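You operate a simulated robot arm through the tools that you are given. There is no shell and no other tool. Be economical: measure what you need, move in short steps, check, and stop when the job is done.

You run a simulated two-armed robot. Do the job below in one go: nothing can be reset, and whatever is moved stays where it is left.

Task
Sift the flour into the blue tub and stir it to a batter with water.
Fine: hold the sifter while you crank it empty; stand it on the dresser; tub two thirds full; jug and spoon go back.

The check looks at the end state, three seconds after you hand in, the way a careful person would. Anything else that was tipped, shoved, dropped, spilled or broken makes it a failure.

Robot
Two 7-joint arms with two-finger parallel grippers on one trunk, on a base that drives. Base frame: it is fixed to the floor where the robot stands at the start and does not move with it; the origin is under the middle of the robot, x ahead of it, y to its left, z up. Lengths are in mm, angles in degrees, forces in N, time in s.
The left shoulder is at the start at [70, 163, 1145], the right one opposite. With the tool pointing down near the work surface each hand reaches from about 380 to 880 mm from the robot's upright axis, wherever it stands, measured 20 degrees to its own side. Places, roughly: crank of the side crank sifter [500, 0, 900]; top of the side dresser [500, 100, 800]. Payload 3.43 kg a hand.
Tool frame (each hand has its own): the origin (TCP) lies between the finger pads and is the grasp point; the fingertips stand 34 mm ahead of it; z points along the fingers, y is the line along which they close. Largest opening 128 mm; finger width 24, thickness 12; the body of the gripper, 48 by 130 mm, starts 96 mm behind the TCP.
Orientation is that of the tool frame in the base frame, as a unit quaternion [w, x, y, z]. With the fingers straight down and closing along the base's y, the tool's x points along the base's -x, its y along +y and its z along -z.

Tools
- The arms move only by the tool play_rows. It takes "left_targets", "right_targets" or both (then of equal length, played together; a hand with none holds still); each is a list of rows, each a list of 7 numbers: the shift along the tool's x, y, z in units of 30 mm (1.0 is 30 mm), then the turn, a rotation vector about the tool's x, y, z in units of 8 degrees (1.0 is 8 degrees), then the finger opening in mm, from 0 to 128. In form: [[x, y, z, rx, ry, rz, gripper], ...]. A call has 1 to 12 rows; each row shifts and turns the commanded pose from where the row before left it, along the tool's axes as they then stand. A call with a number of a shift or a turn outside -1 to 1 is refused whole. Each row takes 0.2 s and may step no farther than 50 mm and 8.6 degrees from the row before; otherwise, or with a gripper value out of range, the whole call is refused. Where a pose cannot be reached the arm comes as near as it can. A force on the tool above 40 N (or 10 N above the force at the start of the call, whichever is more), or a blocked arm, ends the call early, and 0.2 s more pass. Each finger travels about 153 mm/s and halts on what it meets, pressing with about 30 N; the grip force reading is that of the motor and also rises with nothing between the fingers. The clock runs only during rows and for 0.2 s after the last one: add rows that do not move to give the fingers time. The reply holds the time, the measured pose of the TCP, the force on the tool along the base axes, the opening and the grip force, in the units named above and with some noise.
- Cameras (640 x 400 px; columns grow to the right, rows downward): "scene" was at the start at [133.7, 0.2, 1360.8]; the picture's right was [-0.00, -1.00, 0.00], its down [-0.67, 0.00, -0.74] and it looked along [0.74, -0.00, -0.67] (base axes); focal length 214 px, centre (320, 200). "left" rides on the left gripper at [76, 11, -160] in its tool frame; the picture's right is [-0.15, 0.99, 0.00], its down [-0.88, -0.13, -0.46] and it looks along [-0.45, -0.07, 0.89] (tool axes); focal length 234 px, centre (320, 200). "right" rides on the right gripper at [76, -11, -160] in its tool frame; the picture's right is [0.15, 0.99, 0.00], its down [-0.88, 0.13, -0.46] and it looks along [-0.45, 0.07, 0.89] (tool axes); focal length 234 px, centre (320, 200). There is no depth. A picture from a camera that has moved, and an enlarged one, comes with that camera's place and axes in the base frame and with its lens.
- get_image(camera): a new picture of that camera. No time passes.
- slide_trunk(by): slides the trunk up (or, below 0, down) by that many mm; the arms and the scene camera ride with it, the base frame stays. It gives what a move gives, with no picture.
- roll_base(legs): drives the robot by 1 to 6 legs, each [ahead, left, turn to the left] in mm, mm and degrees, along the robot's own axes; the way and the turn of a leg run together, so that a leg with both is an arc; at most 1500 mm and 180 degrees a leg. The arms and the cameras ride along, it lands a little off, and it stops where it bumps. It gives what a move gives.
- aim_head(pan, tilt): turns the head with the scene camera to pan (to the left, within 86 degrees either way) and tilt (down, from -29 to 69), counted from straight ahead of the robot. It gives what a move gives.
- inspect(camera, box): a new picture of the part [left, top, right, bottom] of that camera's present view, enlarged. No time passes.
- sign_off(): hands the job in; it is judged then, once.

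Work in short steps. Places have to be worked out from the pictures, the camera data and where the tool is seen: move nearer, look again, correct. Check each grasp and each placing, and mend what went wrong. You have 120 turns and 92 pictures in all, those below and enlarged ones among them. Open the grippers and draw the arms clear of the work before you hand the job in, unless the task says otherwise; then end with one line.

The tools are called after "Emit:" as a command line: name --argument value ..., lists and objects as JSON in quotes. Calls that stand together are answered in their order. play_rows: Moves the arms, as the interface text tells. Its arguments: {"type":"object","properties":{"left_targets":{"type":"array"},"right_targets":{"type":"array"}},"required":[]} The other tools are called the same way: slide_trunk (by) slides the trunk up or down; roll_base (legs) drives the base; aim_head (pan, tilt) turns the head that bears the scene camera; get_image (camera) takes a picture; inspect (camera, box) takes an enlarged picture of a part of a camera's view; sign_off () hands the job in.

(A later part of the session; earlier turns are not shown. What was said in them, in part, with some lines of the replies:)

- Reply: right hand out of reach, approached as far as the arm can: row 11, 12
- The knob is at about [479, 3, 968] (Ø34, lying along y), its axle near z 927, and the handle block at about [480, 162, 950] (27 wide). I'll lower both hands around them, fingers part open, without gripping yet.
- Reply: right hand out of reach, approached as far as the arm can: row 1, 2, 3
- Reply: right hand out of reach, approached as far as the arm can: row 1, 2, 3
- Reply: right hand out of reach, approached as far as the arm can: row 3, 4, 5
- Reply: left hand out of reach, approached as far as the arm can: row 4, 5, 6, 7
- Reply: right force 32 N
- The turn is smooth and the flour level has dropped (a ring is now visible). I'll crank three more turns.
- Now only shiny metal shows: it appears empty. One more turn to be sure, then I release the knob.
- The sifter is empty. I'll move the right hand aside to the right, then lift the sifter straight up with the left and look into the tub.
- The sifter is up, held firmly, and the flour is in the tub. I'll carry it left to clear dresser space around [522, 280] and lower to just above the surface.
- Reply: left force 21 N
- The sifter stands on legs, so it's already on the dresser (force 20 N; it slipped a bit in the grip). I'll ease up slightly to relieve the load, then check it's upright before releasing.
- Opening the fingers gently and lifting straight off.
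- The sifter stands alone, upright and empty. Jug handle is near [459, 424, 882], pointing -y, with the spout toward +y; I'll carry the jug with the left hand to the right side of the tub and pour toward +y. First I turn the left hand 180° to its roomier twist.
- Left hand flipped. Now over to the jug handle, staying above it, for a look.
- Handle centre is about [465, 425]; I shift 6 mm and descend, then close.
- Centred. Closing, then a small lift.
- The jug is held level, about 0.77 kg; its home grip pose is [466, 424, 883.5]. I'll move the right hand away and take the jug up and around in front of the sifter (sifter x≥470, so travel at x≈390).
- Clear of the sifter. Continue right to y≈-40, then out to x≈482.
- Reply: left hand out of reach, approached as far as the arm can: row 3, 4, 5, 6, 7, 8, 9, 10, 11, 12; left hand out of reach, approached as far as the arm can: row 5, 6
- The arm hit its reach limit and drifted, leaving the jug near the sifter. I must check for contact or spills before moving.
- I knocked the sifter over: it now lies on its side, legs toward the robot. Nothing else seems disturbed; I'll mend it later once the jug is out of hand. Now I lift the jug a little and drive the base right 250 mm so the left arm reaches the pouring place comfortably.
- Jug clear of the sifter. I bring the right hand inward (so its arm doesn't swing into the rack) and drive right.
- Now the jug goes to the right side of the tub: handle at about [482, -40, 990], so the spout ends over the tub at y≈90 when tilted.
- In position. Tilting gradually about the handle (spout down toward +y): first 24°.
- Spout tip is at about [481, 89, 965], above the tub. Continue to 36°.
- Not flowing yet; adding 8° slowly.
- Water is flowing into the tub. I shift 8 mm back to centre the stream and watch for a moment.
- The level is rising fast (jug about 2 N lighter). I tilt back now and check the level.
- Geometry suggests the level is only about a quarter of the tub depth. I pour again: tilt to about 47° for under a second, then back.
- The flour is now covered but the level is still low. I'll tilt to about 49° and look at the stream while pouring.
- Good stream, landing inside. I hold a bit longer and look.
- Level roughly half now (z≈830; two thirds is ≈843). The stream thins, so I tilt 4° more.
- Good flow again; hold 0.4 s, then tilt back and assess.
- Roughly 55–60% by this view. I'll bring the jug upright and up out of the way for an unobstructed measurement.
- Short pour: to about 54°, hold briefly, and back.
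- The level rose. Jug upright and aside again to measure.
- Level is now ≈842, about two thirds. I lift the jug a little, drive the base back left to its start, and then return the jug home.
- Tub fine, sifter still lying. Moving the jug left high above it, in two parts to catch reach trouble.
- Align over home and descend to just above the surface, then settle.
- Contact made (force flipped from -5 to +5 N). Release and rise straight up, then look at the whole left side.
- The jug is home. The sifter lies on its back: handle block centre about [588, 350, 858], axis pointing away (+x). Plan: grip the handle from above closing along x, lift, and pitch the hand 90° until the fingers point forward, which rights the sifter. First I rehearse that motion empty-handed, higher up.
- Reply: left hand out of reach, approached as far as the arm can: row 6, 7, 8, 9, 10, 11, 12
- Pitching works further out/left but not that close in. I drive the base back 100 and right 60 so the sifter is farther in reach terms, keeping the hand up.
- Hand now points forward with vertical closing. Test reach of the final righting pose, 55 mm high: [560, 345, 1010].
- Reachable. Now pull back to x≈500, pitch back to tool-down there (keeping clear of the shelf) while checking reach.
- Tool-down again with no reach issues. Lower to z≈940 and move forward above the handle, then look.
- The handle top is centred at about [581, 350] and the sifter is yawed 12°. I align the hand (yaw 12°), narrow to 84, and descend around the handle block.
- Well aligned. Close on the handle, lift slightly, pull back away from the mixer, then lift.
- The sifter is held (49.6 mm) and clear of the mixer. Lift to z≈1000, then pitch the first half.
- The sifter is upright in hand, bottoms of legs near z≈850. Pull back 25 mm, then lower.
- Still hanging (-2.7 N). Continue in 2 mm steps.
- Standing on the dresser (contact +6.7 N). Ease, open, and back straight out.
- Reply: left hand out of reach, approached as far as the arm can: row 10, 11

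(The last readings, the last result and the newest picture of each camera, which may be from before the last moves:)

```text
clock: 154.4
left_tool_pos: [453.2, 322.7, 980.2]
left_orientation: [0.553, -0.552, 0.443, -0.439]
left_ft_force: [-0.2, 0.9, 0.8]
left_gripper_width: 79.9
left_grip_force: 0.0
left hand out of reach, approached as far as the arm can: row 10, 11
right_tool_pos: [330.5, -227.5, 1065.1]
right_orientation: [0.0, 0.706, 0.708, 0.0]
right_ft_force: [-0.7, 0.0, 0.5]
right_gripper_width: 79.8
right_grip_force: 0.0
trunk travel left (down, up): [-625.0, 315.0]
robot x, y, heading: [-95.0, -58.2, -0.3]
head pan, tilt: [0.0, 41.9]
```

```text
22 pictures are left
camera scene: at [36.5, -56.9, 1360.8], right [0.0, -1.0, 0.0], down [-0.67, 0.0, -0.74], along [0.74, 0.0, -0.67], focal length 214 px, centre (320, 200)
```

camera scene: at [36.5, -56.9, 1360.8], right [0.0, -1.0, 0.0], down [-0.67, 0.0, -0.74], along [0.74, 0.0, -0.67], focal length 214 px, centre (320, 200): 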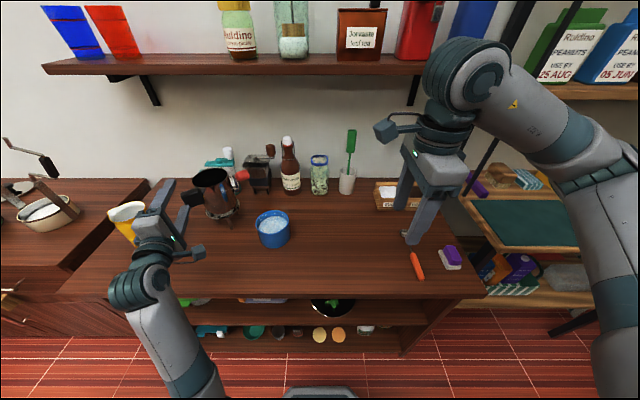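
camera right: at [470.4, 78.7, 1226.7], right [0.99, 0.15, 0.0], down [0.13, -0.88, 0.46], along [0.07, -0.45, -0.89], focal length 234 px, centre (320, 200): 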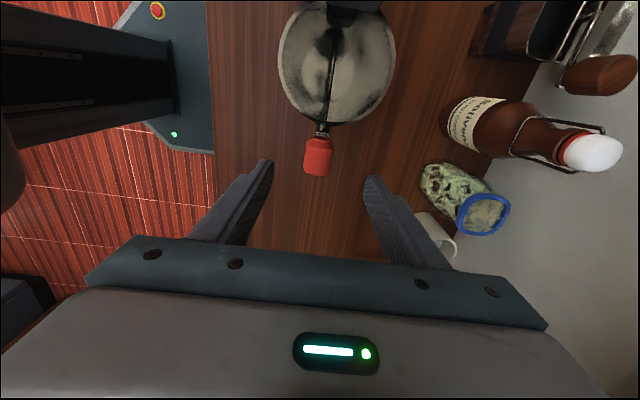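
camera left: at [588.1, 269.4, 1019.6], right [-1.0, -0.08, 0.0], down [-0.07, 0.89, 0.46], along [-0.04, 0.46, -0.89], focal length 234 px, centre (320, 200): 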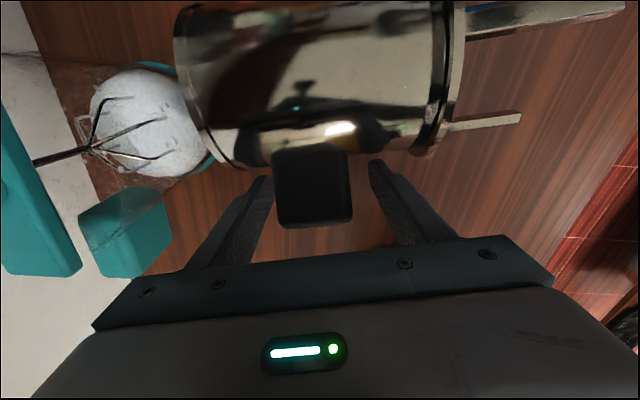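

The sifter stands upright again. To free the left hand I slide the trunk up 200 (straight up), pitch the left hand back to tool-down and park it high.

Emit:
slide_trunk --by 200

Emit:
play_rows --left_targets '[[0, 0, 0, -0.9375, 0, 0, 80], [0, 0, 0, -0.9375, 0, 0, 80], [0, 0, 0, -0.9375, 0, 0, 80], [0, 0, 0, -0.9375, 0, 0, 80], [0, 0, 0, -0.9375, 0, 0, 80], [0, 0, 0, -0.9375, 0, 0, 80], [0, 0, 0, -0.9375, 0, 0, 80], [0, 0, 0, -0.9375, 0, 0, 80], [0, 0, 0, -0.9375, 0, 0, 80], [0, 0, 0, -0.9375, 0, 0, 80], [0, 0, 0, -0.9375, 0, 0, 80], [0, 0, 0, -0.9375, 0, 0, 80]]'

```text
clock: 156.6
left_tool_pos: [453.5, 323.5, 1180.2]
left_orientation: [-0.553, 0.553, -0.442, 0.439]
left_ft_force: [-0.4, -0.4, -0.3]
left_gripper_width: 79.8
left_grip_force: 0.0
right_tool_pos: [329.9, -226.9, 1265.3]
right_orientation: [0.0, 0.707, 0.707, 0.0]
right_ft_force: [-0.2, 0.3, -0.5]
right_gripper_width: 80.1
right_grip_force: 0.1
trunk travel left (down, up): [-825.0, 115.0]
robot x, y, heading: [-99.4, -55.3, -0.2]
head pan, tilt: [0.0, 41.9]
```

```text
clock: 159.2
left_tool_pos: [479.1, 337.9, 1167.7]
left_orientation: [0.001, 0.782, -0.624, -0.002]
left_ft_force: [0.7, 0.1, 0.2]
left_gripper_width: 80.2
left_grip_force: 0.1
left hand out of reach, approached as far as the arm can: row 1, 2, 5, 7, 8
right_tool_pos: [330.6, -228.8, 1265.9]
right_orientation: [0.0, 0.707, 0.707, 0.0]
right_ft_force: [0.5, 0.5, -1.1]
right_gripper_width: 79.9
right_grip_force: 0.0
trunk travel left (down, up): [-825.0, 115.0]
robot x, y, heading: [-94.6, -55.9, -0.3]
head pan, tilt: [0.0, 41.9]
```

Left is tool-down. Park it up and to the left, then trunk back down and base back to the start.

Emit:
play_rows --left_targets '[[-0.9, 0, -0.9, 0, 0, 0, 80], [-0.9, 0, -0.9, 0, 0, 0, 80], [-0.9, 0, -0.9, 0, 0, 0, 80], [0, 0, -0.9, 0, 0, 0, 80], [0, 0, -0.4, 0, 0, 0, 80]]'

Emit:
slide_trunk --by -200

Emit:
roll_base --legs '[[0, 56, 0], [97, 0, 0]]'

Emit:
get_image --camera "scene"

```text
clock: 160.4
left_tool_pos: [461.3, 417.9, 1290.7]
left_orientation: [0.001, 0.782, -0.624, -0.002]
left_ft_force: [-0.1, 0.2, 0.0]
left_gripper_width: 79.9
left_grip_force: 0.1
right_tool_pos: [330.3, -228.4, 1264.1]
right_orientation: [0.0, 0.707, 0.708, 0.0]
right_ft_force: [0.3, 0.1, -0.1]
right_gripper_width: 79.9
right_grip_force: 0.0
trunk travel left (down, up): [-825.0, 115.0]
robot x, y, heading: [-100.8, -59.0, 0.0]
head pan, tilt: [0.0, 41.9]
```

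```text
clock: 162.6
left_tool_pos: [460.6, 418.7, 1090.3]
left_orientation: [-0.001, 0.782, -0.624, -0.002]
left_ft_force: [0.2, 0.1, 0.4]
left_gripper_width: 80.1
left_grip_force: 0.1
right_tool_pos: [328.3, -227.1, 1065.7]
right_orientation: [0.0, 0.707, 0.708, 0.0]
right_ft_force: [-0.6, -0.3, -0.2]
right_gripper_width: 80.2
right_grip_force: 0.1
trunk travel left (down, up): [-625.0, 315.0]
robot x, y, heading: [-98.1, -55.8, 0.2]
head pan, tilt: [0.0, 41.9]
```

```text
clock: 164.3
left_tool_pos: [557.4, 477.4, 1089.9]
left_orientation: [0.0, 0.783, -0.622, -0.003]
left_ft_force: [0.0, 0.3, 0.4]
left_gripper_width: 79.9
left_grip_force: 0.0
right_tool_pos: [428.3, -170.2, 1065.7]
right_orientation: [0.001, 0.706, 0.708, 0.0]
right_ft_force: [0.3, -0.2, 0.0]
right_gripper_width: 80.1
right_grip_force: 0.1
trunk travel left (down, up): [-625.0, 315.0]
robot x, y, heading: [1.3, -1.3, 0.2]
head pan, tilt: [0.0, 41.9]
```

```text
21 pictures are left
camera scene: at [134.2, 1.1, 1360.8], right [0.0, -1.0, 0.0], down [-0.67, 0.0, -0.74], along [0.74, 0.0, -0.67], focal length 214 px, centre (320, 200)
```

scene: 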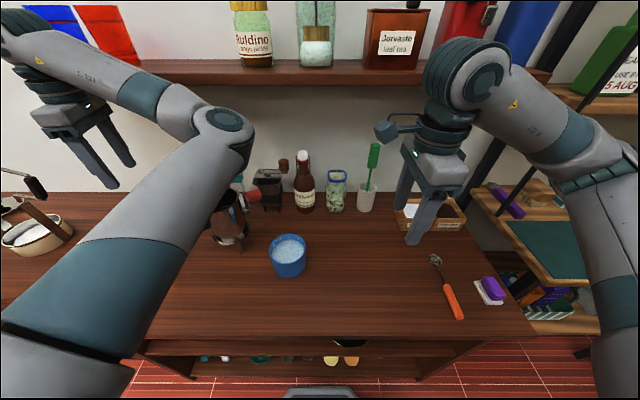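

Everything stands. Next the spoon: it lies along x at y≈-339, bowl near x≈485, orange handle x≈320–407. I turn the right hand back to neutral (closing along y) and move over the handle to refine.

Emit:
play_rows --right_targets '[[0, 0, 0, 0, 0, -0.9375, 80], [0, 0, 0, 0, 0, -0.9375, 80], [0, 0, 0, 0, 0, -0.9375, 80], [0, 0, 0, 0, 0, -0.9375, 80], [0, 0, 0, 0, 0, -0.9375, 80], [0, 0, 0, 0, 0, -0.9375, 80], [0, 0, 0, 0, 0, -0.9375, 80], [0, 0, 0, 0, 0, -0.9375, 80], [0, 0, 0, 0, 0, -0.9375, 80], [0, 0, 0, 0, 0, -0.9375, 80], [0, 0, 0, 0, 0, -0.9375, 80], [0, 0, 0, 0, 0, -0.9375, 80]]'

Emit:
play_rows --right_targets '[[0.263, -0.704, 0.44, 0, 0, 0, 80], [0.263, -0.704, 0.44, 0, 0, 0, 80], [0.263, -0.704, 0.44, 0, 0, 0, 80], [0.263, -0.704, 0.44, 0, 0, 0, 80], [0.263, -0.704, 0.44, 0, 0, 0, 80], [0.263, -0.704, 0.44, 0, 0, 0, 80], [0.263, -0.704, 0.44, 0, 0, 0, 80], [0.263, -0.704, 0.44, 0, 0, 0, 80], [0, 0, 0, 0, 0, 0, 60]]'

Emit:
get_image --camera "right"

```text
clock: 166.9
left_tool_pos: [557.0, 476.6, 1090.4]
left_orientation: [0.0, 0.783, -0.622, -0.002]
left_ft_force: [-0.3, 0.3, 0.4]
left_gripper_width: 79.7
left_grip_force: 0.1
right_tool_pos: [427.0, -170.1, 1065.1]
right_orientation: [0.0, -0.003, 1.0, 0.001]
right_ft_force: [-0.1, -0.1, 0.1]
right_gripper_width: 80.1
right_grip_force: 0.0
trunk travel left (down, up): [-625.0, 315.0]
robot x, y, heading: [-2.4, -0.0, 0.2]
head pan, tilt: [0.0, 41.9]
```

```text
clock: 168.9
left_tool_pos: [557.8, 476.3, 1089.3]
left_orientation: [0.0, 0.783, -0.622, -0.003]
left_ft_force: [-0.4, 0.4, 0.1]
left_gripper_width: 79.8
left_grip_force: 0.0
right_tool_pos: [365.6, -338.5, 959.7]
right_orientation: [0.0, -0.002, 1.0, 0.0]
right_ft_force: [0.8, 1.0, 0.0]
right_gripper_width: 60.2
right_grip_force: 0.2
trunk travel left (down, up): [-625.0, 315.0]
robot x, y, heading: [1.0, 2.8, 0.1]
head pan, tilt: [0.0, 41.9]
```

```text
20 pictures are left
camera right: at [289.9, -349.6, 1119.5], right [-0.15, 0.99, 0.0], down [0.88, 0.13, 0.46], along [0.45, 0.07, -0.89], focal length 234 px, centre (320, 200)
```

right: 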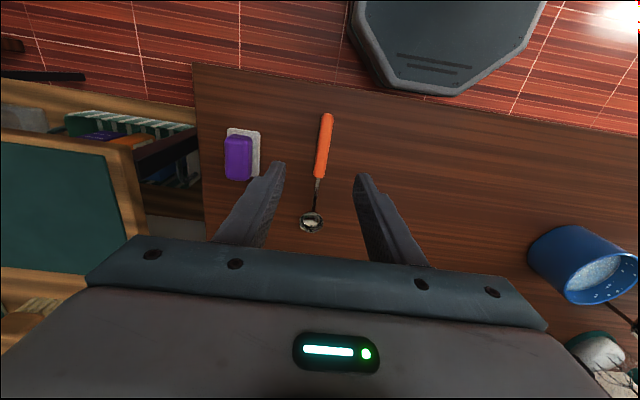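

Spoon axis: y≈-333 from [327] to bowl at [486], straight along x, handle Ø≈15. I'll grasp it with the hand pitched 40° forward so the spoon can later be dipped steeply; for arm room I drive back 100 first.

Emit:
roll_base --legs '[[-100, 0, 0]]'

Emit:
play_rows --right_targets '[[-0.55, 0.03, 0.15, 0, -0.85, 0, 60], [-0.55, 0.03, 0, 0, -0.85, 0, 60], [-0.55, 0, 0, 0, -0.85, 0, 60], [-0.55, 0, 0, 0, -0.85, 0, 50], [-0.3, 0, 0, 0, -0.8, 0, 50], [0, 0, 0, 0, -0.8, 0, 50], [0, 0, 0, 0, 0, 0, 50]]'

```text
clock: 170.0
left_tool_pos: [458.7, 476.5, 1090.2]
left_orientation: [-0.001, 0.783, -0.622, -0.002]
left_ft_force: [-0.6, -0.9, 0.4]
left_gripper_width: 80.0
left_grip_force: 0.0
right_tool_pos: [266.6, -338.4, 960.6]
right_orientation: [0.0, -0.002, 1.0, 0.0]
right_ft_force: [0.1, -0.1, 0.2]
right_gripper_width: 60.2
right_grip_force: 0.1
trunk travel left (down, up): [-625.0, 315.0]
robot x, y, heading: [-101.9, 0.2, 0.2]
head pan, tilt: [0.0, 41.9]
```

```text
clock: 171.6
left_tool_pos: [457.5, 476.4, 1090.0]
left_orientation: [0.0, 0.783, -0.623, -0.002]
left_ft_force: [0.0, 0.2, -1.0]
left_gripper_width: 79.9
left_grip_force: 0.1
right_tool_pos: [409.3, -364.6, 978.9]
right_orientation: [0.341, -0.002, 0.94, 0.001]
right_ft_force: [0.3, 0.2, -0.5]
right_gripper_width: 50.0
right_grip_force: 0.1
right hand out of reach, approached as far as the arm can: row 1, 2, 3, 4, 5, 6
trunk travel left (down, up): [-625.0, 315.0]
robot x, y, heading: [-99.8, -0.1, 0.3]
head pan, tilt: [0.0, 41.9]
```

Pitch 40° achieved but pushed outward; I drive back another 90 so the target sits at a comfortable distance.

Emit:
roll_base --legs '[[-90, 0, 0]]'

Emit:
get_image --camera "right"

```text
clock: 172.7
left_tool_pos: [366.5, 477.3, 1091.4]
left_orientation: [0.0, 0.783, -0.622, -0.002]
left_ft_force: [-0.6, -0.2, -0.2]
left_gripper_width: 80.1
left_grip_force: 0.1
right_tool_pos: [317.9, -365.0, 979.6]
right_orientation: [0.341, -0.002, 0.94, 0.002]
right_ft_force: [-0.5, 0.5, 0.0]
right_gripper_width: 49.9
right_grip_force: 0.1
trunk travel left (down, up): [-625.0, 315.0]
robot x, y, heading: [-187.6, -5.5, 0.1]
head pan, tilt: [0.0, 41.9]
```

```text
19 pictures are left
camera right: at [157.5, -377.1, 1054.1], right [-0.12, 0.99, -0.09], down [0.38, 0.13, 0.91], along [0.92, 0.07, -0.39], focal length 234 px, centre (320, 200)
```

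right: 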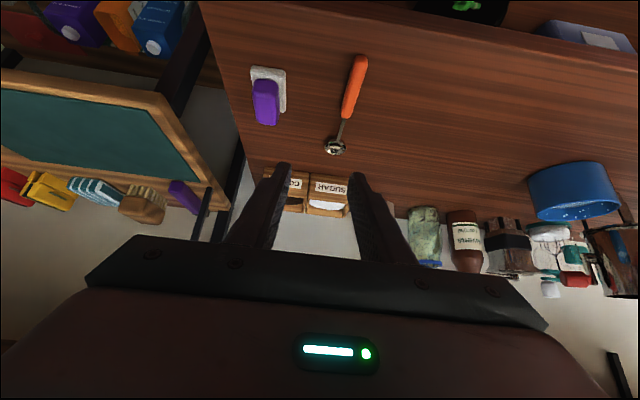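

Move to about 30 mm above the grasp point.

Emit:
play_rows --right_targets '[[0.302, 0.178, 0.567, 0, 0, 0, 50], [0.302, 0.178, 0.567, 0, 0, 0, 50], [0.302, 0.178, 0.567, 0, 0, 0, 50], [0.302, 0.178, 0.567, 0, 0, 0, 50], [0.302, 0.178, 0.567, 0, 0, 0, 50], [0.302, 0.178, 0.567, 0, 0, 0, 50], [0, 0, 0, 0, 0, 0, 50]]'

Emit:
get_image --camera "right"

```text
clock: 174.3
left_tool_pos: [367.1, 477.1, 1089.6]
left_orientation: [0.0, 0.783, -0.622, -0.003]
left_ft_force: [0.7, 0.0, 0.0]
left_gripper_width: 79.8
left_grip_force: 0.1
right_tool_pos: [339.2, -332.6, 865.8]
right_orientation: [0.341, -0.002, 0.94, 0.001]
right_ft_force: [0.4, -0.4, 0.8]
right_gripper_width: 50.2
right_grip_force: 0.0
trunk travel left (down, up): [-625.0, 315.0]
robot x, y, heading: [-191.5, -2.8, 0.5]
head pan, tilt: [0.0, 41.9]
```

```text
18 pictures are left
camera right: at [180.1, -344.0, 939.9], right [-0.12, 0.99, -0.09], down [0.38, 0.13, 0.91], along [0.92, 0.07, -0.39], focal length 234 px, centre (320, 200)
```

right: 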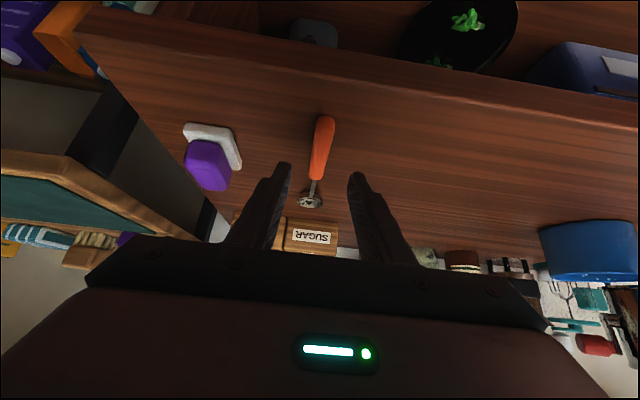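

Well centred. Lower 29 mm straight down and close.

Emit:
play_rows --right_targets '[[0.13, 0.03, 0.207, 0, 0, 0, 40], [0.13, 0, 0.207, 0, 0, 0, 40], [0.13, 0, 0.207, 0, 0, 0, 40], [0.13, 0, 0.2, 0, 0, 0, 40], [0, 0, 0, 0, 0, 0, 40]]'

Emit:
play_rows --right_targets '[[0, 0, 0, 0, 0, 0, 26], [0, 0, 0, 0, 0, 0, 16], [0, 0, 0, 0, 0, 0, 8], [0, 0, 0, 0, 0, 0, 0], [0, 0, 0, 0, 0, 0, 0], [0, 0, 0, 0, 0, 0, 0]]'

Emit:
get_image --camera "right"

```text
clock: 175.5
left_tool_pos: [367.6, 476.0, 1089.8]
left_orientation: [0.001, 0.783, -0.621, -0.002]
left_ft_force: [-0.2, -0.2, -0.4]
left_gripper_width: 80.3
left_grip_force: 0.0
right_tool_pos: [344.4, -333.1, 836.6]
right_orientation: [0.34, -0.001, 0.941, 0.002]
right_ft_force: [0.5, -0.1, 0.7]
right_gripper_width: 40.2
right_grip_force: 0.0
trunk travel left (down, up): [-625.0, 315.0]
robot x, y, heading: [-190.9, -0.6, 0.4]
head pan, tilt: [0.0, 41.9]
```

```text
clock: 176.9
left_tool_pos: [366.3, 477.2, 1091.0]
left_orientation: [0.0, 0.782, -0.623, -0.002]
left_ft_force: [0.4, -0.4, -0.3]
left_gripper_width: 80.2
left_grip_force: 0.1
right_tool_pos: [343.1, -332.4, 838.1]
right_orientation: [0.342, -0.003, 0.94, 0.001]
right_ft_force: [0.2, -0.2, -0.1]
right_gripper_width: 14.8
right_grip_force: 30.0
trunk travel left (down, up): [-625.0, 315.0]
robot x, y, heading: [-189.9, 0.6, 0.3]
head pan, tilt: [0.0, 41.9]
```

```text
17 pictures are left
camera right: at [184.1, -344.1, 911.6], right [-0.12, 0.99, -0.09], down [0.38, 0.13, 0.91], along [0.92, 0.07, -0.39], focal length 234 px, centre (320, 200)
```

right: 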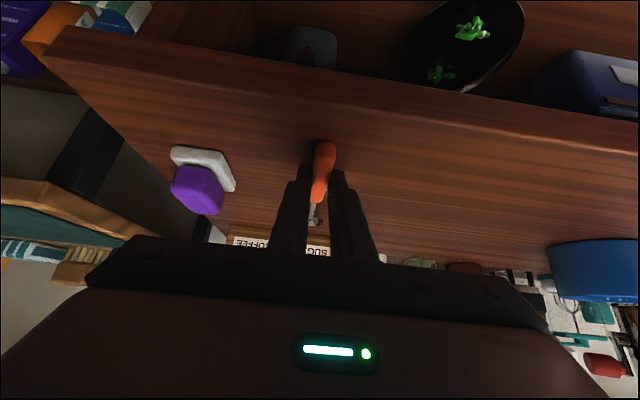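

Gripped at 14.8 mm; home pose TCP [343.5, -332.8, 837.3] pitched 40°. Lift straight up.

Emit:
play_rows --right_targets '[[-0.2, 0, -0.24, 0, 0, 0, 0], [-0.455, 0, -0.543, 0, 0, 0, 0], [-0.455, 0, -0.543, 0, 0, 0, 0], [-0.455, 0, -0.543, 0, 0, 0, 0], [-0.455, 0, -0.543, 0, 0, 0, 0], [-0.455, 0, -0.543, 0, 0, 0, 0], [-0.455, 0, -0.543, 0, 0, 0, 0], [-0.455, 0, -0.543, 0, 0, 0, 0], [0, 0, 0, 0, 0, 0, 0]]'

Emit:
play_rows --right_targets '[[0, 0, 0, 0, 0.8125, 0, 0], [0, 0, 0, 0, 0.8125, 0, 0], [0, 0, 0, 0, 0.8125, 0, 0], [0, 0, 0, 0, 0.8125, 0, 0], [0, 0, 0, 0, 0.8125, 0, 0], [0, 0, 0, 0, 0.8125, 0, 0], [0, 0, 0, 0, 0.8125, 0, 0], [0, 0, 0, 0, 0.8125, 0, 0], [0, 0, 0, 0, 0.8125, 0, 0], [0, 0, 0, 0, 0.8125, 0, 0], [0, 0, 0, 0, 0, 0, 0]]'

Emit:
get_image --camera "scene"

```text
clock: 178.9
left_tool_pos: [367.3, 476.8, 1089.8]
left_orientation: [0.001, 0.783, -0.622, -0.003]
left_ft_force: [0.1, 0.1, 0.7]
left_gripper_width: 80.1
left_grip_force: 0.1
right_tool_pos: [345.8, -333.0, 996.4]
right_orientation: [0.341, -0.002, 0.94, 0.003]
right_ft_force: [0.9, -0.2, 0.1]
right_gripper_width: 14.6
right_grip_force: 30.5
trunk travel left (down, up): [-625.0, 315.0]
robot x, y, heading: [-187.4, -1.2, 0.3]
head pan, tilt: [0.0, 41.9]
```

```text
clock: 181.3
left_tool_pos: [368.1, 476.4, 1090.0]
left_orientation: [0.0, 0.782, -0.623, -0.002]
left_ft_force: [0.6, -0.9, -0.5]
left_gripper_width: 80.1
left_grip_force: 0.1
right_tool_pos: [344.7, -333.1, 996.1]
right_orientation: [-0.218, -0.003, 0.976, 0.001]
right_ft_force: [0.5, -0.1, -0.5]
right_gripper_width: 14.7
right_grip_force: 30.0
trunk travel left (down, up): [-625.0, 315.0]
robot x, y, heading: [-188.1, 2.8, 0.4]
head pan, tilt: [0.0, 41.9]
```

```text
16 pictures are left
camera scene: at [-56.3, -0.8, 1360.9], right [0.0, -1.0, 0.0], down [-0.67, 0.0, -0.74], along [0.74, 0.0, -0.67], focal length 214 px, centre (320, 200)
```

scene: 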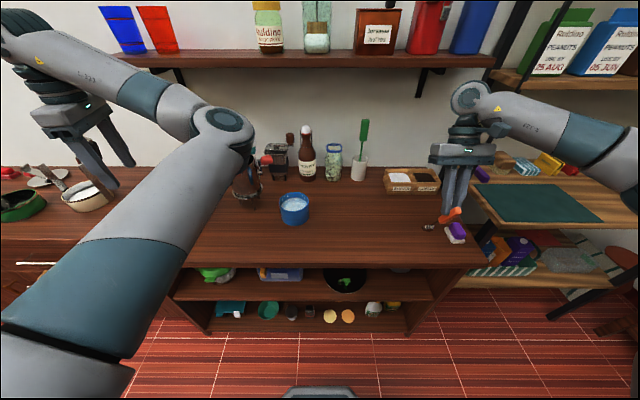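

The spoon's pose in the grip is unclear; zoom in.

Emit:
inspect --camera "scene" --box '[400, 140, 500, 250]'

Emit:
get_image --camera "right"

```text
3.64 times, centred on (450, 195) of scene
camera zoom: at [-56.3, -0.8, 1360.9], right [0.0, -1.0, 0.0], down [-0.67, 0.0, -0.74], along [0.74, 0.0, -0.67], focal length 780 px, centre (-153, 218)
```

zoom: 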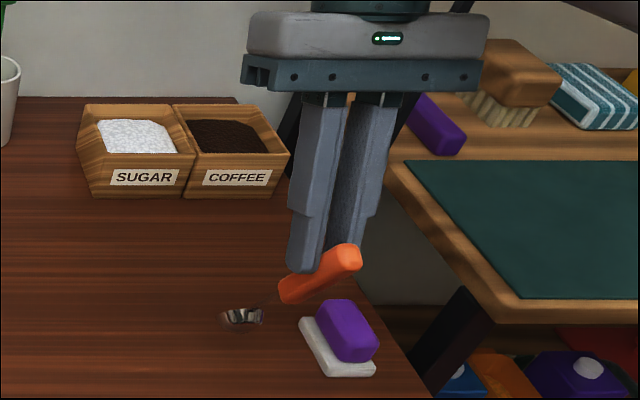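

```text
14 pictures are left
camera right: at [345.1, -343.8, 1173.0], right [-0.14, 0.99, 0.06], down [0.99, 0.14, 0.04], along [0.03, 0.07, -1.0], focal length 234 px, centre (320, 200)
```

right: 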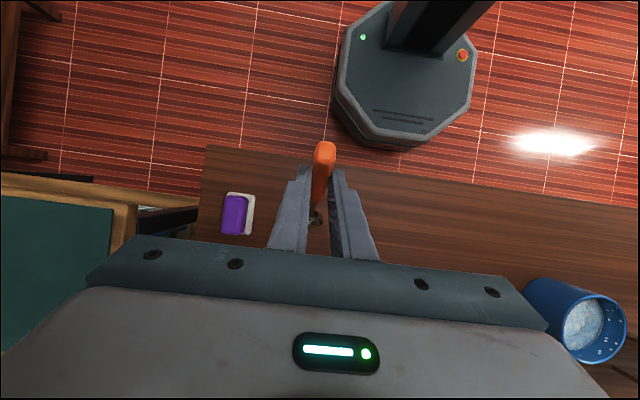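

The spoon is as intended: bowl tip about TCP+(39, 0, -152), steep. Raise 45 and carry toward the tub, in two parts.

Emit:
play_rows --right_targets '[[0.3, 0, -0.68, 0, 0, 0, 0], [0.33, 0, -0.68, 0, 0, 0, 0], [-0.187, 0.8, -0.0875, 0, 0, 0, 0], [-0.187, 0.885, -0.0875, 0, 0, 0, 0], [-0.187, 0.885, -0.0875, 0, 0, 0, 0], [-0.187, 0.885, -0.0875, 0, 0, 0, 0], [-0.187, 0.885, -0.0875, 0, 0, 0, 0], [-0.187, 0.885, -0.0875, 0, 0, 0, 0], [-0.187, 0.885, -0.0875, 0, 0, 0, 0], [-0.187, 0.885, -0.0875, 0, 0, 0, 0], [0, 0, 0, 0, 0, 0, 0]]'

Emit:
play_rows --right_targets '[[-0.187, 0.885, -0.0875, 0, 0, 0, 0], [-0.187, 0.885, -0.0875, 0, 0, 0, 0], [-0.187, 0.885, -0.0875, 0, 0, 0, 0], [-0.187, 0.885, -0.0875, 0, 0, 0, 0], [-0.187, 0.885, -0.0875, 0, 0, 0, 0], [-0.187, 0.885, -0.0875, 0, 0, 0, 0], [-0.187, 0.885, -0.0875, 0, 0, 0, 0], [-0.187, 0.885, -0.0875, 0, 0, 0, 0], [0, 0, 0, 0, 0, 0, 0]]'

Emit:
get_image --camera "scene"

```text
clock: 183.7
left_tool_pos: [367.1, 476.3, 1090.5]
left_orientation: [0.0, 0.782, -0.623, -0.003]
left_ft_force: [-0.4, -0.7, 0.3]
left_gripper_width: 79.9
left_grip_force: 0.1
right_tool_pos: [393.4, -122.0, 1039.8]
right_orientation: [-0.217, -0.003, 0.976, 0.001]
right_ft_force: [0.4, 0.1, -0.7]
right_gripper_width: 14.9
right_grip_force: 29.9
trunk travel left (down, up): [-625.0, 315.0]
robot x, y, heading: [-189.3, 1.2, 0.2]
head pan, tilt: [0.0, 41.9]
```

```text
clock: 185.7
left_tool_pos: [366.8, 476.0, 1089.5]
left_orientation: [-0.001, 0.783, -0.622, -0.003]
left_ft_force: [-0.5, -1.0, 0.0]
left_gripper_width: 80.1
left_grip_force: 0.0
right_tool_pos: [443.3, 91.7, 1041.5]
right_orientation: [-0.217, -0.003, 0.976, 0.001]
right_ft_force: [-0.9, 0.3, 0.3]
right_gripper_width: 14.9
right_grip_force: 29.8
trunk travel left (down, up): [-625.0, 315.0]
robot x, y, heading: [-190.7, -3.5, 0.1]
head pan, tilt: [0.0, 41.9]
```

```text
13 pictures are left
camera scene: at [-55.6, -1.4, 1360.8], right [0.0, -1.0, 0.0], down [-0.67, 0.0, -0.74], along [0.74, 0.0, -0.67], focal length 214 px, centre (320, 200)
```

scene: 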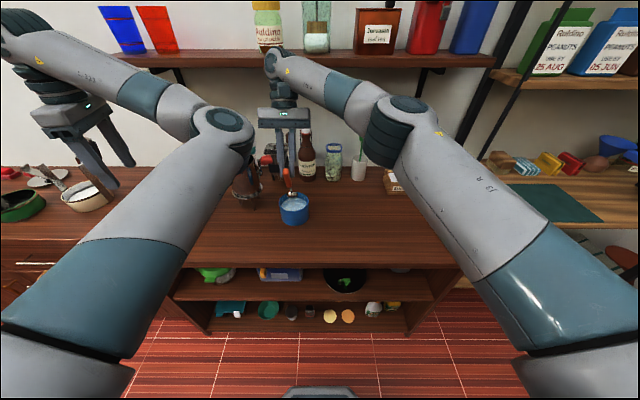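

Emit:
inspect --camera "scene" --box '[255, 150, 335, 230]'

```text
5.00 times, centred on (295, 190) of scene
camera zoom: at [-55.6, -1.4, 1360.8], right [0.0, -1.0, 0.0], down [-0.67, 0.0, -0.74], along [0.74, 0.0, -0.67], focal length 1072 px, centre (445, 250)
```

zoom: 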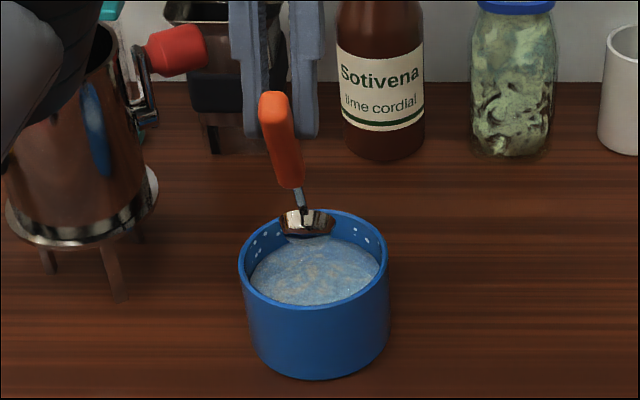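

The bowl (≈35 mm wide) hangs over the tub centre. Lower it into the batter, watching force.

Emit:
play_rows --right_targets '[[-0.206, 0, 0.52, 0, 0, 0, 0], [-0.206, 0, 0.52, 0, 0, 0, 0], [-0.206, 0, 0.52, 0, 0, 0, 0], [-0.206, 0, 0.52, 0, 0, 0, 0], [0, 0, 0, 0, 0, 0, 0]]'

Emit:
inspect --camera "scene" --box '[255, 150, 335, 230]'

```text
clock: 186.9
left_tool_pos: [368.2, 477.3, 1089.8]
left_orientation: [0.001, 0.782, -0.623, -0.002]
left_ft_force: [-0.5, -0.6, 0.0]
left_gripper_width: 80.0
left_grip_force: 0.1
right_tool_pos: [437.7, 90.9, 974.1]
right_orientation: [-0.217, -0.004, 0.976, 0.001]
right_ft_force: [0.0, 0.5, -0.6]
right_gripper_width: 14.6
right_grip_force: 29.8
trunk travel left (down, up): [-625.0, 315.0]
robot x, y, heading: [-191.6, -3.5, 0.5]
head pan, tilt: [0.0, 41.9]
```

```text
5.00 times, centred on (295, 190) of scene
camera zoom: at [-56.2, 0.0, 1360.9], right [0.0, -1.0, 0.0], down [-0.67, 0.0, -0.74], along [0.74, 0.0, -0.67], focal length 1072 px, centre (445, 250)
```

zoom: 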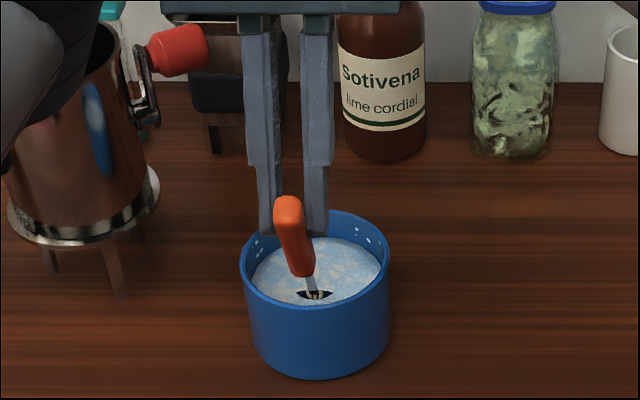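

Bowl is in the batter, forces near zero. Stir gently in circles of radius 16 mm.

Emit:
play_rows --right_targets '[[0, 0.533, 0, 0, 0, 0, 0], [-0.341, -0.157, -0.159, 0, 0, 0, 0], [-0.142, -0.377, -0.066, 0, 0, 0, 0], [0.142, -0.377, 0.066, 0, 0, 0, 0], [0.341, -0.157, 0.159, 0, 0, 0, 0], [0.341, 0.157, 0.159, 0, 0, 0, 0], [0.142, 0.377, 0.066, 0, 0, 0, 0], [-0.142, 0.377, -0.066, 0, 0, 0, 0], [-0.341, 0.157, -0.159, 0, 0, 0, 0]]'

Emit:
inspect --camera "scene" --box '[255, 150, 335, 230]'

```text
clock: 188.9
left_tool_pos: [367.5, 477.2, 1088.7]
left_orientation: [0.0, 0.783, -0.622, -0.002]
left_ft_force: [1.0, -0.3, 0.8]
left_gripper_width: 80.2
left_grip_force: 0.1
right_tool_pos: [439.0, 107.2, 974.2]
right_orientation: [-0.218, -0.002, 0.976, 0.001]
right_ft_force: [0.5, -0.3, 0.6]
right_gripper_width: 14.6
right_grip_force: 30.0
trunk travel left (down, up): [-625.0, 315.0]
robot x, y, heading: [-191.0, -2.1, 0.6]
head pan, tilt: [0.0, 41.9]
```

```text
5.00 times, centred on (295, 190) of scene
camera zoom: at [-55.8, 0.4, 1360.8], right [0.0, -1.0, 0.0], down [-0.67, 0.0, -0.74], along [0.74, 0.0, -0.67], focal length 1072 px, centre (445, 250)
```

zoom: 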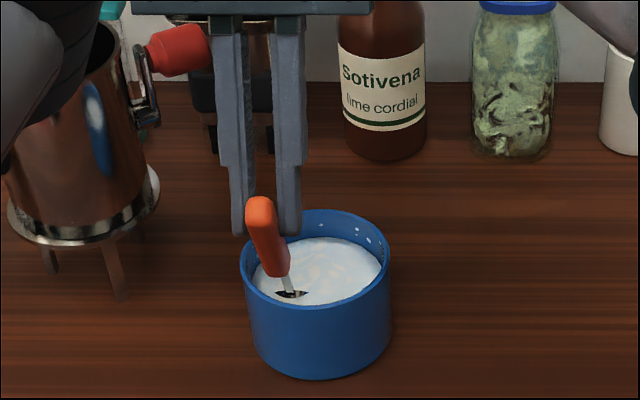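

No contact, and the batter is turning white. Continue stirring four more turns.

Emit:
play_rows --right_targets '[[-0.341, -0.157, -0.159, 0, 0, 0, 0], [-0.142, -0.377, -0.066, 0, 0, 0, 0], [0.142, -0.377, 0.066, 0, 0, 0, 0], [0.341, -0.157, 0.159, 0, 0, 0, 0], [0.341, 0.157, 0.159, 0, 0, 0, 0], [0.142, 0.377, 0.066, 0, 0, 0, 0], [-0.142, 0.377, -0.066, 0, 0, 0, 0], [-0.341, 0.157, -0.159, 0, 0, 0, 0]]'

Emit:
play_rows --right_targets '[[-0.341, -0.157, -0.159, 0, 0, 0, 0], [-0.142, -0.377, -0.066, 0, 0, 0, 0], [0.142, -0.377, 0.066, 0, 0, 0, 0], [0.341, -0.157, 0.159, 0, 0, 0, 0], [0.341, 0.157, 0.159, 0, 0, 0, 0], [0.142, 0.377, 0.066, 0, 0, 0, 0], [-0.142, 0.377, -0.066, 0, 0, 0, 0], [-0.341, 0.157, -0.159, 0, 0, 0, 0]]'

Emit:
play_rows --right_targets '[[-0.341, -0.157, -0.159, 0, 0, 0, 0], [-0.142, -0.377, -0.066, 0, 0, 0, 0], [0.142, -0.377, 0.066, 0, 0, 0, 0], [0.341, -0.157, 0.159, 0, 0, 0, 0], [0.341, 0.157, 0.159, 0, 0, 0, 0], [0.142, 0.377, 0.066, 0, 0, 0, 0], [-0.142, 0.377, -0.066, 0, 0, 0, 0], [-0.341, 0.157, -0.159, 0, 0, 0, 0]]'

Emit:
play_rows --right_targets '[[-0.341, -0.157, -0.159, 0, 0, 0, 0], [-0.142, -0.377, -0.066, 0, 0, 0, 0], [0.142, -0.377, 0.066, 0, 0, 0, 0], [0.341, -0.157, 0.159, 0, 0, 0, 0], [0.341, 0.157, 0.159, 0, 0, 0, 0], [0.142, 0.377, 0.066, 0, 0, 0, 0], [-0.142, 0.377, -0.066, 0, 0, 0, 0], [-0.341, 0.157, -0.159, 0, 0, 0, 0]]'

Emit:
inspect --camera "scene" --box '[255, 150, 335, 230]'

```text
clock: 190.7
left_tool_pos: [368.2, 476.3, 1089.8]
left_orientation: [0.0, 0.782, -0.623, -0.002]
left_ft_force: [0.0, -0.4, -0.1]
left_gripper_width: 80.0
left_grip_force: 0.1
right_tool_pos: [439.0, 107.3, 974.6]
right_orientation: [-0.218, -0.002, 0.976, 0.0]
right_ft_force: [0.3, 0.8, 0.2]
right_gripper_width: 14.8
right_grip_force: 30.4
trunk travel left (down, up): [-625.0, 315.0]
robot x, y, heading: [-189.9, -0.9, 0.3]
head pan, tilt: [0.0, 41.9]
```

```text
clock: 192.5
left_tool_pos: [368.0, 477.3, 1089.3]
left_orientation: [0.0, 0.783, -0.622, -0.003]
left_ft_force: [0.1, 0.4, 0.4]
left_gripper_width: 80.1
left_grip_force: 0.0
right_tool_pos: [439.0, 107.8, 973.5]
right_orientation: [-0.217, -0.002, 0.976, -0.001]
right_ft_force: [0.0, -1.0, 0.3]
right_gripper_width: 15.1
right_grip_force: 29.5
trunk travel left (down, up): [-625.0, 315.0]
robot x, y, heading: [-190.1, -0.8, 0.4]
head pan, tilt: [0.0, 41.9]
```

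```text
clock: 194.3
left_tool_pos: [368.2, 476.8, 1090.3]
left_orientation: [0.001, 0.783, -0.622, -0.003]
left_ft_force: [-0.4, 0.1, 0.4]
left_gripper_width: 80.0
left_grip_force: 0.1
right_tool_pos: [437.7, 108.3, 973.8]
right_orientation: [-0.218, -0.003, 0.976, -0.001]
right_ft_force: [-0.2, 0.8, -0.2]
right_gripper_width: 14.6
right_grip_force: 30.2
trunk travel left (down, up): [-625.0, 315.0]
robot x, y, heading: [-187.0, -1.5, 0.2]
head pan, tilt: [0.0, 41.9]
```

```text
clock: 196.1
left_tool_pos: [367.9, 476.8, 1090.0]
left_orientation: [0.001, 0.783, -0.623, -0.002]
left_ft_force: [-0.2, -0.5, -0.3]
left_gripper_width: 80.0
left_grip_force: 0.1
right_tool_pos: [438.7, 107.9, 974.2]
right_orientation: [-0.217, -0.002, 0.976, 0.0]
right_ft_force: [0.1, 0.5, -0.2]
right_gripper_width: 14.5
right_grip_force: 30.2
trunk travel left (down, up): [-625.0, 315.0]
robot x, y, heading: [-188.1, 2.5, 0.3]
head pan, tilt: [0.0, 41.9]
```

```text
5.00 times, centred on (295, 190) of scene
camera zoom: at [-55.9, 0.3, 1360.8], right [0.0, -1.0, 0.0], down [-0.67, 0.0, -0.74], along [0.74, 0.0, -0.67], focal length 1072 px, centre (445, 250)
```

zoom: 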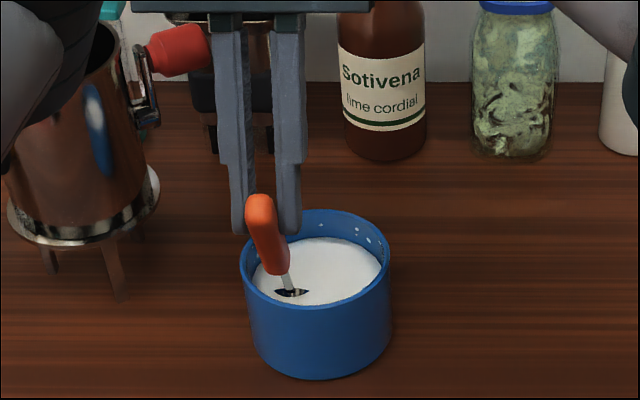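

The batter is a uniform white. Centre the spoon, lift slowly out and let it drip over the tub.

Emit:
play_rows --right_targets '[[0, -0.533, 0, 0, 0, 0, 0], [0.17, 0, -0.36, 0, 0, 0, 0], [0.212, 0, -0.453, 0, 0, 0, 0], [0.212, 0, -0.453, 0, 0, 0, 0], [0.212, 0, -0.453, 0, 0, 0, 0], [0.212, 0, -0.453, 0, 0, 0, 0], [0, 0, 0, 0, 0, 0, 0], [0, 0, 0, 0, 0, 0, 0], [0, 0, 0, 0, 0, 0, 0], [0, 0, 0, 0, 0, 0, 0], [0, 0, 0, 0, 0, 0, 0], [0, 0, 0, 0, 0, 0, 0]]'

Emit:
play_rows --right_targets '[[0, 0, 0, 0, 0, 0, 0], [0, 0, 0, 0, 0, 0, 0], [0, 0, 0, 0, 0, 0, 0], [0, 0, 0, 0, 0, 0, 0], [0, 0, 0, 0, 0, 0, 0], [0, 0, 0, 0, 0, 0, 0], [0, 0, 0, 0, 0, 0, 0], [0, 0, 0, 0, 0, 0, 0], [0, 0, 0, 0, 0, 0, 0], [0, 0, 0, 0, 0, 0, 0]]'

Emit:
inspect --camera "scene" --box '[255, 150, 335, 230]'

```text
clock: 198.7
left_tool_pos: [367.4, 477.3, 1090.5]
left_orientation: [0.0, 0.782, -0.623, -0.002]
left_ft_force: [0.0, 0.0, -0.2]
left_gripper_width: 80.2
left_grip_force: 0.1
right_tool_pos: [437.9, 91.3, 1046.4]
right_orientation: [-0.219, -0.003, 0.976, 0.0]
right_ft_force: [0.1, -1.1, -0.6]
right_gripper_width: 14.7
right_grip_force: 29.4
trunk travel left (down, up): [-625.0, 315.0]
robot x, y, heading: [-190.7, 0.1, 0.5]
head pan, tilt: [0.0, 41.9]
```

```text
clock: 200.9
left_tool_pos: [368.3, 476.9, 1090.5]
left_orientation: [0.0, 0.782, -0.623, -0.002]
left_ft_force: [0.0, -0.1, 0.5]
left_gripper_width: 80.1
left_grip_force: 0.0
right_tool_pos: [437.0, 91.4, 1046.1]
right_orientation: [-0.217, -0.003, 0.976, 0.001]
right_ft_force: [0.6, 0.3, -0.3]
right_gripper_width: 15.0
right_grip_force: 30.4
trunk travel left (down, up): [-625.0, 315.0]
robot x, y, heading: [-189.6, 1.1, 0.4]
head pan, tilt: [0.0, 41.9]
```

```text
5.00 times, centred on (295, 190) of scene
camera zoom: at [-55.9, -0.2, 1360.8], right [0.0, -1.0, 0.0], down [-0.67, 0.0, -0.74], along [0.74, 0.0, -0.67], focal length 1072 px, centre (445, 250)
```

zoom: 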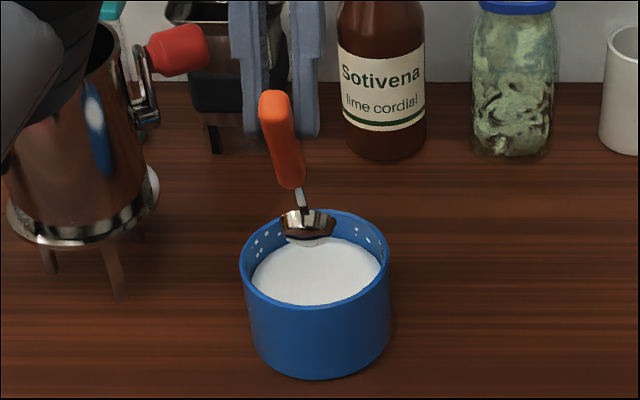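

Batter level ≈ two thirds; spoon is drained. Carry the spoon back along the same path.

Emit:
play_rows --right_targets '[[0.1755, -0.884, 0.082, 0, 0, 0, 0], [0.1755, -0.884, 0.082, 0, 0, 0, 0], [0.1755, -0.884, 0.082, 0, 0, 0, 0], [0.1755, -0.884, 0.082, 0, 0, 0, 0], [0.1755, -0.884, 0.082, 0, 0, 0, 0], [0.1755, -0.884, 0.082, 0, 0, 0, 0], [0.1755, -0.884, 0.082, 0, 0, 0, 0], [0.1755, -0.884, 0.082, 0, 0, 0, 0], [0, 0, 0, 0, 0, 0, 0]]'

Emit:
play_rows --right_targets '[[0.1755, -0.884, 0.082, 0, 0, 0, 0], [0.1755, -0.884, 0.082, 0, 0, 0, 0], [0.1755, -0.884, 0.082, 0, 0, 0, 0], [0.1755, -0.884, 0.082, 0, 0, 0, 0], [0.1755, -0.884, 0.082, 0, 0, 0, 0], [0.1755, -0.884, 0.082, 0, 0, 0, 0], [0.1755, -0.884, 0.082, 0, 0, 0, 0], [0.1755, -0.884, 0.082, 0, 0, 0, 0], [0, 0, 0, 0, 0, 0, 0]]'

Emit:
play_rows --right_targets '[[0, 0, 0, 0, -0.8125, 0, 0], [0, 0, 0, 0, -0.8125, 0, 0], [0, 0, 0, 0, -0.8125, 0, 0], [0, 0, 0, 0, -0.8125, 0, 0], [0, 0, 0, 0, -0.8125, 0, 0], [0, 0, 0, 0, -0.8125, 0, 0], [0, 0, 0, 0, -0.8125, 0, 0], [0, 0, 0, 0, -0.8125, 0, 0], [0, 0, 0, 0, -0.8125, 0, 0], [0, 0, 0, 0, -0.8125, 0, 0], [0, 0, 0, 0, 0, 0, 0]]'

```text
clock: 202.9
left_tool_pos: [367.4, 477.5, 1089.8]
left_orientation: [0.0, 0.782, -0.623, -0.002]
left_ft_force: [-0.8, 0.4, -0.5]
left_gripper_width: 79.8
left_grip_force: 0.1
right_tool_pos: [392.7, -120.3, 1046.8]
right_orientation: [-0.218, -0.003, 0.976, 0.001]
right_ft_force: [0.4, 0.0, -0.4]
right_gripper_width: 14.7
right_grip_force: 29.5
trunk travel left (down, up): [-625.0, 315.0]
robot x, y, heading: [-188.5, 3.5, -0.1]
head pan, tilt: [0.0, 41.9]
```

```text
clock: 204.9
left_tool_pos: [368.9, 477.9, 1090.2]
left_orientation: [0.0, 0.782, -0.623, -0.002]
left_ft_force: [0.3, 0.1, 0.9]
left_gripper_width: 79.9
left_grip_force: 0.0
right_tool_pos: [345.3, -331.1, 1043.8]
right_orientation: [-0.218, -0.004, 0.976, -0.001]
right_ft_force: [-0.2, -0.3, -0.3]
right_gripper_width: 14.8
right_grip_force: 30.1
trunk travel left (down, up): [-625.0, 315.0]
robot x, y, heading: [-187.4, -0.8, 0.5]
head pan, tilt: [0.0, 41.9]
```

```text
clock: 207.3
left_tool_pos: [367.7, 476.7, 1090.0]
left_orientation: [0.0, 0.783, -0.623, -0.002]
left_ft_force: [0.3, 0.0, 0.1]
left_gripper_width: 80.0
left_grip_force: 0.1
right_tool_pos: [345.6, -333.5, 1045.5]
right_orientation: [0.341, -0.002, 0.94, 0.002]
right_ft_force: [-0.2, 0.0, 0.0]
right_gripper_width: 14.8
right_grip_force: 30.5
trunk travel left (down, up): [-625.0, 315.0]
robot x, y, heading: [-186.7, -3.6, 0.1]
head pan, tilt: [0.0, 41.9]
```

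Spoon horizontal again above home. Lower 190 mm, then check readings before touching down.

Emit:
play_rows --right_targets '[[0.455, 0, 0.537, 0, 0, 0, 0], [0.455, 0, 0.537, 0, 0, 0, 0], [0.455, 0, 0.537, 0, 0, 0, 0], [0.455, 0, 0.537, 0, 0, 0, 0], [0.455, 0, 0.537, 0, 0, 0, 0], [0.455, 0, 0.537, 0, 0, 0, 0], [0.455, 0, 0.537, 0, 0, 0, 0], [0.455, 0, 0.537, 0, 0, 0, 0], [0.455, 0, 0.537, 0, 0, 0, 0], [0, 0, 0, 0, 0, 0, 0]]'

Emit:
get_image --camera "right"

```text
clock: 209.5
left_tool_pos: [366.5, 476.0, 1089.6]
left_orientation: [0.0, 0.783, -0.623, -0.002]
left_ft_force: [0.0, -0.3, -0.2]
left_gripper_width: 80.1
left_grip_force: 0.0
right_tool_pos: [346.6, -332.8, 855.0]
right_orientation: [0.342, -0.002, 0.94, 0.003]
right_ft_force: [0.0, -0.5, -0.4]
right_gripper_width: 14.6
right_grip_force: 30.4
trunk travel left (down, up): [-625.0, 315.0]
robot x, y, heading: [-192.7, 1.7, 0.3]
head pan, tilt: [0.0, 41.9]
```

```text
7 pictures are left
camera right: at [185.9, -345.1, 928.8], right [-0.12, 0.99, -0.09], down [0.38, 0.13, 0.91], along [0.92, 0.07, -0.39], focal length 234 px, centre (320, 200)
```

right: 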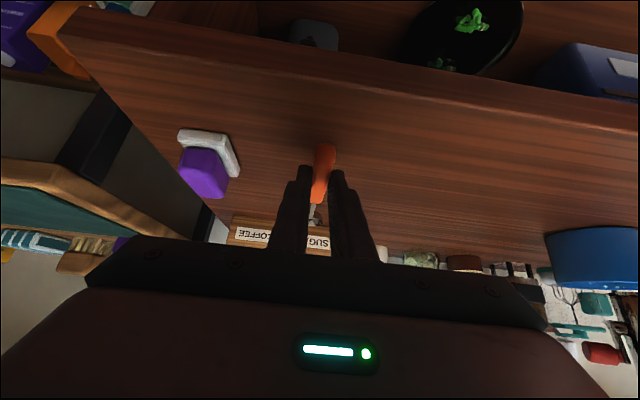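

Final 17 mm down, gently.

Emit:
play_rows --right_targets '[[0.12, 0, 0.11, 0, 0, 0, 0], [0.12, 0, 0.11, 0, 0, 0, 0], [0.09, 0, 0.09, 0, 0, 0, 0], [0.07, 0, 0.07, 0, 0, 0, 0], [0, 0, 0, 0, 0, 0, 0]]'

```text
clock: 210.7
left_tool_pos: [366.6, 477.1, 1089.8]
left_orientation: [0.001, 0.783, -0.622, -0.003]
left_ft_force: [-0.5, -0.1, -0.9]
left_gripper_width: 80.2
left_grip_force: 0.1
right_tool_pos: [343.7, -333.1, 837.6]
right_orientation: [0.34, -0.002, 0.94, 0.002]
right_ft_force: [0.3, 0.0, -0.3]
right_gripper_width: 14.6
right_grip_force: 30.5
trunk travel left (down, up): [-625.0, 315.0]
robot x, y, heading: [-191.6, -0.8, 0.4]
head pan, tilt: [0.0, 41.9]
```

At the home pose exactly. Open and rise straight up.

Emit:
play_rows --right_targets '[[0, 0, 0, 0, 0, 0, 20], [0, 0, 0, 0, 0, 0, 32], [0, 0, 0, 0, 0, 0, 45], [0, 0, 0, 0, 0, 0, 45], [-0.3, 0, -0.36, 0, 0, 0, 50], [-0.455, 0, -0.543, 0, 0, 0, 50], [-0.455, 0, -0.543, 0, 0, 0, 50], [-0.455, 0, -0.543, 0, 0, 0, 50], [-0.455, 0, -0.543, 0, 0, 0, 50], [-0.455, 0, -0.543, 0, 0, 0, 50], [-0.455, 0, -0.543, 0, 0, 0, 80], [-0.455, 0, -0.543, 0, 0, 0, 80]]'

Emit:
get_image --camera "scene"

Emit:
get_image --camera "right"

```text
clock: 213.3
left_tool_pos: [367.3, 476.9, 1089.1]
left_orientation: [-0.001, 0.783, -0.622, -0.003]
left_ft_force: [0.1, 0.6, 0.5]
left_gripper_width: 80.1
left_grip_force: 0.1
right_tool_pos: [343.7, -332.0, 1002.9]
right_orientation: [0.34, -0.002, 0.94, 0.001]
right_ft_force: [-0.1, 0.3, 0.6]
right_gripper_width: 79.5
right_grip_force: 0.0
trunk travel left (down, up): [-625.0, 315.0]
robot x, y, heading: [-186.6, -2.9, 0.4]
head pan, tilt: [0.0, 41.9]
```

```text
6 pictures are left
camera scene: at [-55.9, 0.0, 1360.8], right [0.0, -1.0, 0.0], down [-0.67, 0.0, -0.74], along [0.74, 0.0, -0.67], focal length 214 px, centre (320, 200)
```

scene: 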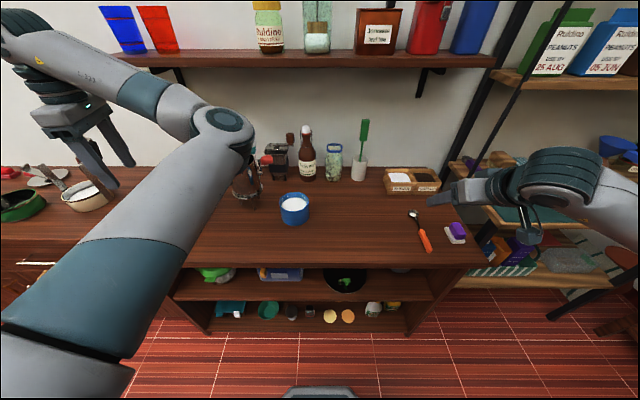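

```text
5 pictures are left
camera right: at [184.0, -344.3, 1076.6], right [-0.12, 0.99, -0.09], down [0.38, 0.13, 0.91], along [0.92, 0.07, -0.4], focal length 234 px, centre (320, 200)
```

right: 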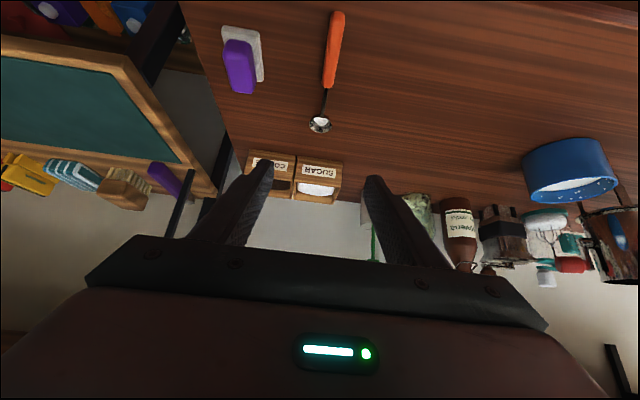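

Spoon is back. I drive the base back so both arms clear the work, then a final look at everything.

Emit:
roll_base --legs '[[-200, 0, 0]]'

Emit:
play_rows --left_targets '[[-0.9, 0, -0.5, 0, 0, 0, 80], [-0.9, 0, -0.5, 0, 0, 0, 80], [-0.9, 0, -0.5, 0, 0, 0, 80], [-0.9, 0, 0, 0, 0, 0, 80], [-0.9, 0, 0, 0, 0, 0, 80]]'

Emit:
inspect --camera "scene" --box '[130, 90, 450, 260]'

Emit:
get_image --camera "left"

```text
clock: 214.9
left_tool_pos: [164.9, 475.9, 1090.1]
left_orientation: [0.001, 0.783, -0.622, -0.002]
left_ft_force: [0.2, -0.5, 0.3]
left_gripper_width: 79.8
left_grip_force: 0.1
right_tool_pos: [142.6, -332.5, 1000.2]
right_orientation: [0.342, -0.003, 0.94, 0.002]
right_ft_force: [1.0, 0.1, 0.0]
right_gripper_width: 79.9
right_grip_force: 0.2
trunk travel left (down, up): [-625.0, 315.0]
robot x, y, heading: [-392.3, -2.0, 0.2]
head pan, tilt: [0.0, 41.9]
```

```text
clock: 216.1
left_tool_pos: [133.9, 607.2, 1135.3]
left_orientation: [0.0, 0.783, -0.622, -0.002]
left_ft_force: [-0.2, 0.1, -0.2]
left_gripper_width: 79.9
left_grip_force: 0.0
right_tool_pos: [142.1, -332.3, 1001.7]
right_orientation: [0.341, -0.004, 0.94, 0.002]
right_ft_force: [-0.5, 0.5, -0.7]
right_gripper_width: 79.8
right_grip_force: 0.0
trunk travel left (down, up): [-625.0, 315.0]
robot x, y, heading: [-391.7, -0.8, 0.6]
head pan, tilt: [0.0, 41.9]
```

```text
2.00 times, centred on (290, 175) of scene
camera zoom: at [-258.2, -0.3, 1360.9], right [0.01, -1.0, 0.0], down [-0.67, 0.0, -0.74], along [0.74, 0.0, -0.67], focal length 429 px, centre (380, 250)
```

zoom: 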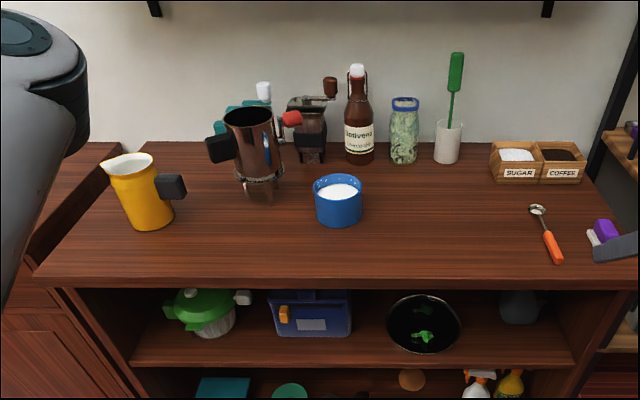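

```text
3 pictures are left
camera left: at [140.6, 529.6, 1294.5], right [-1.0, -0.08, 0.0], down [-0.07, 0.89, 0.46], along [-0.04, 0.46, -0.89], focal length 234 px, centre (320, 200)
```

left: 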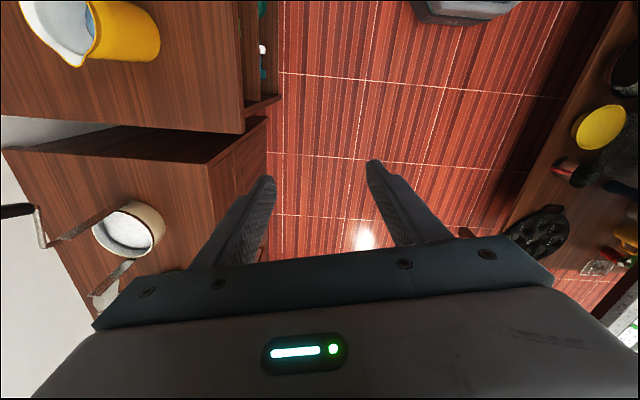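

All is in order: the sifter stands upright and empty, the jug and spoon are back, the tub holds white batter, the surface is clean, and the arms are clear. Handing in.

Emit:
sign_off

```text
The job is handed in.
```

The flour is sifted and stirred to a smooth batter about two thirds up the blue tub, and the jug and spoon are back in place; I knocked the empty sifter over with the jug while carrying it, set it back upright on the dresser, and saw no spill or damage.
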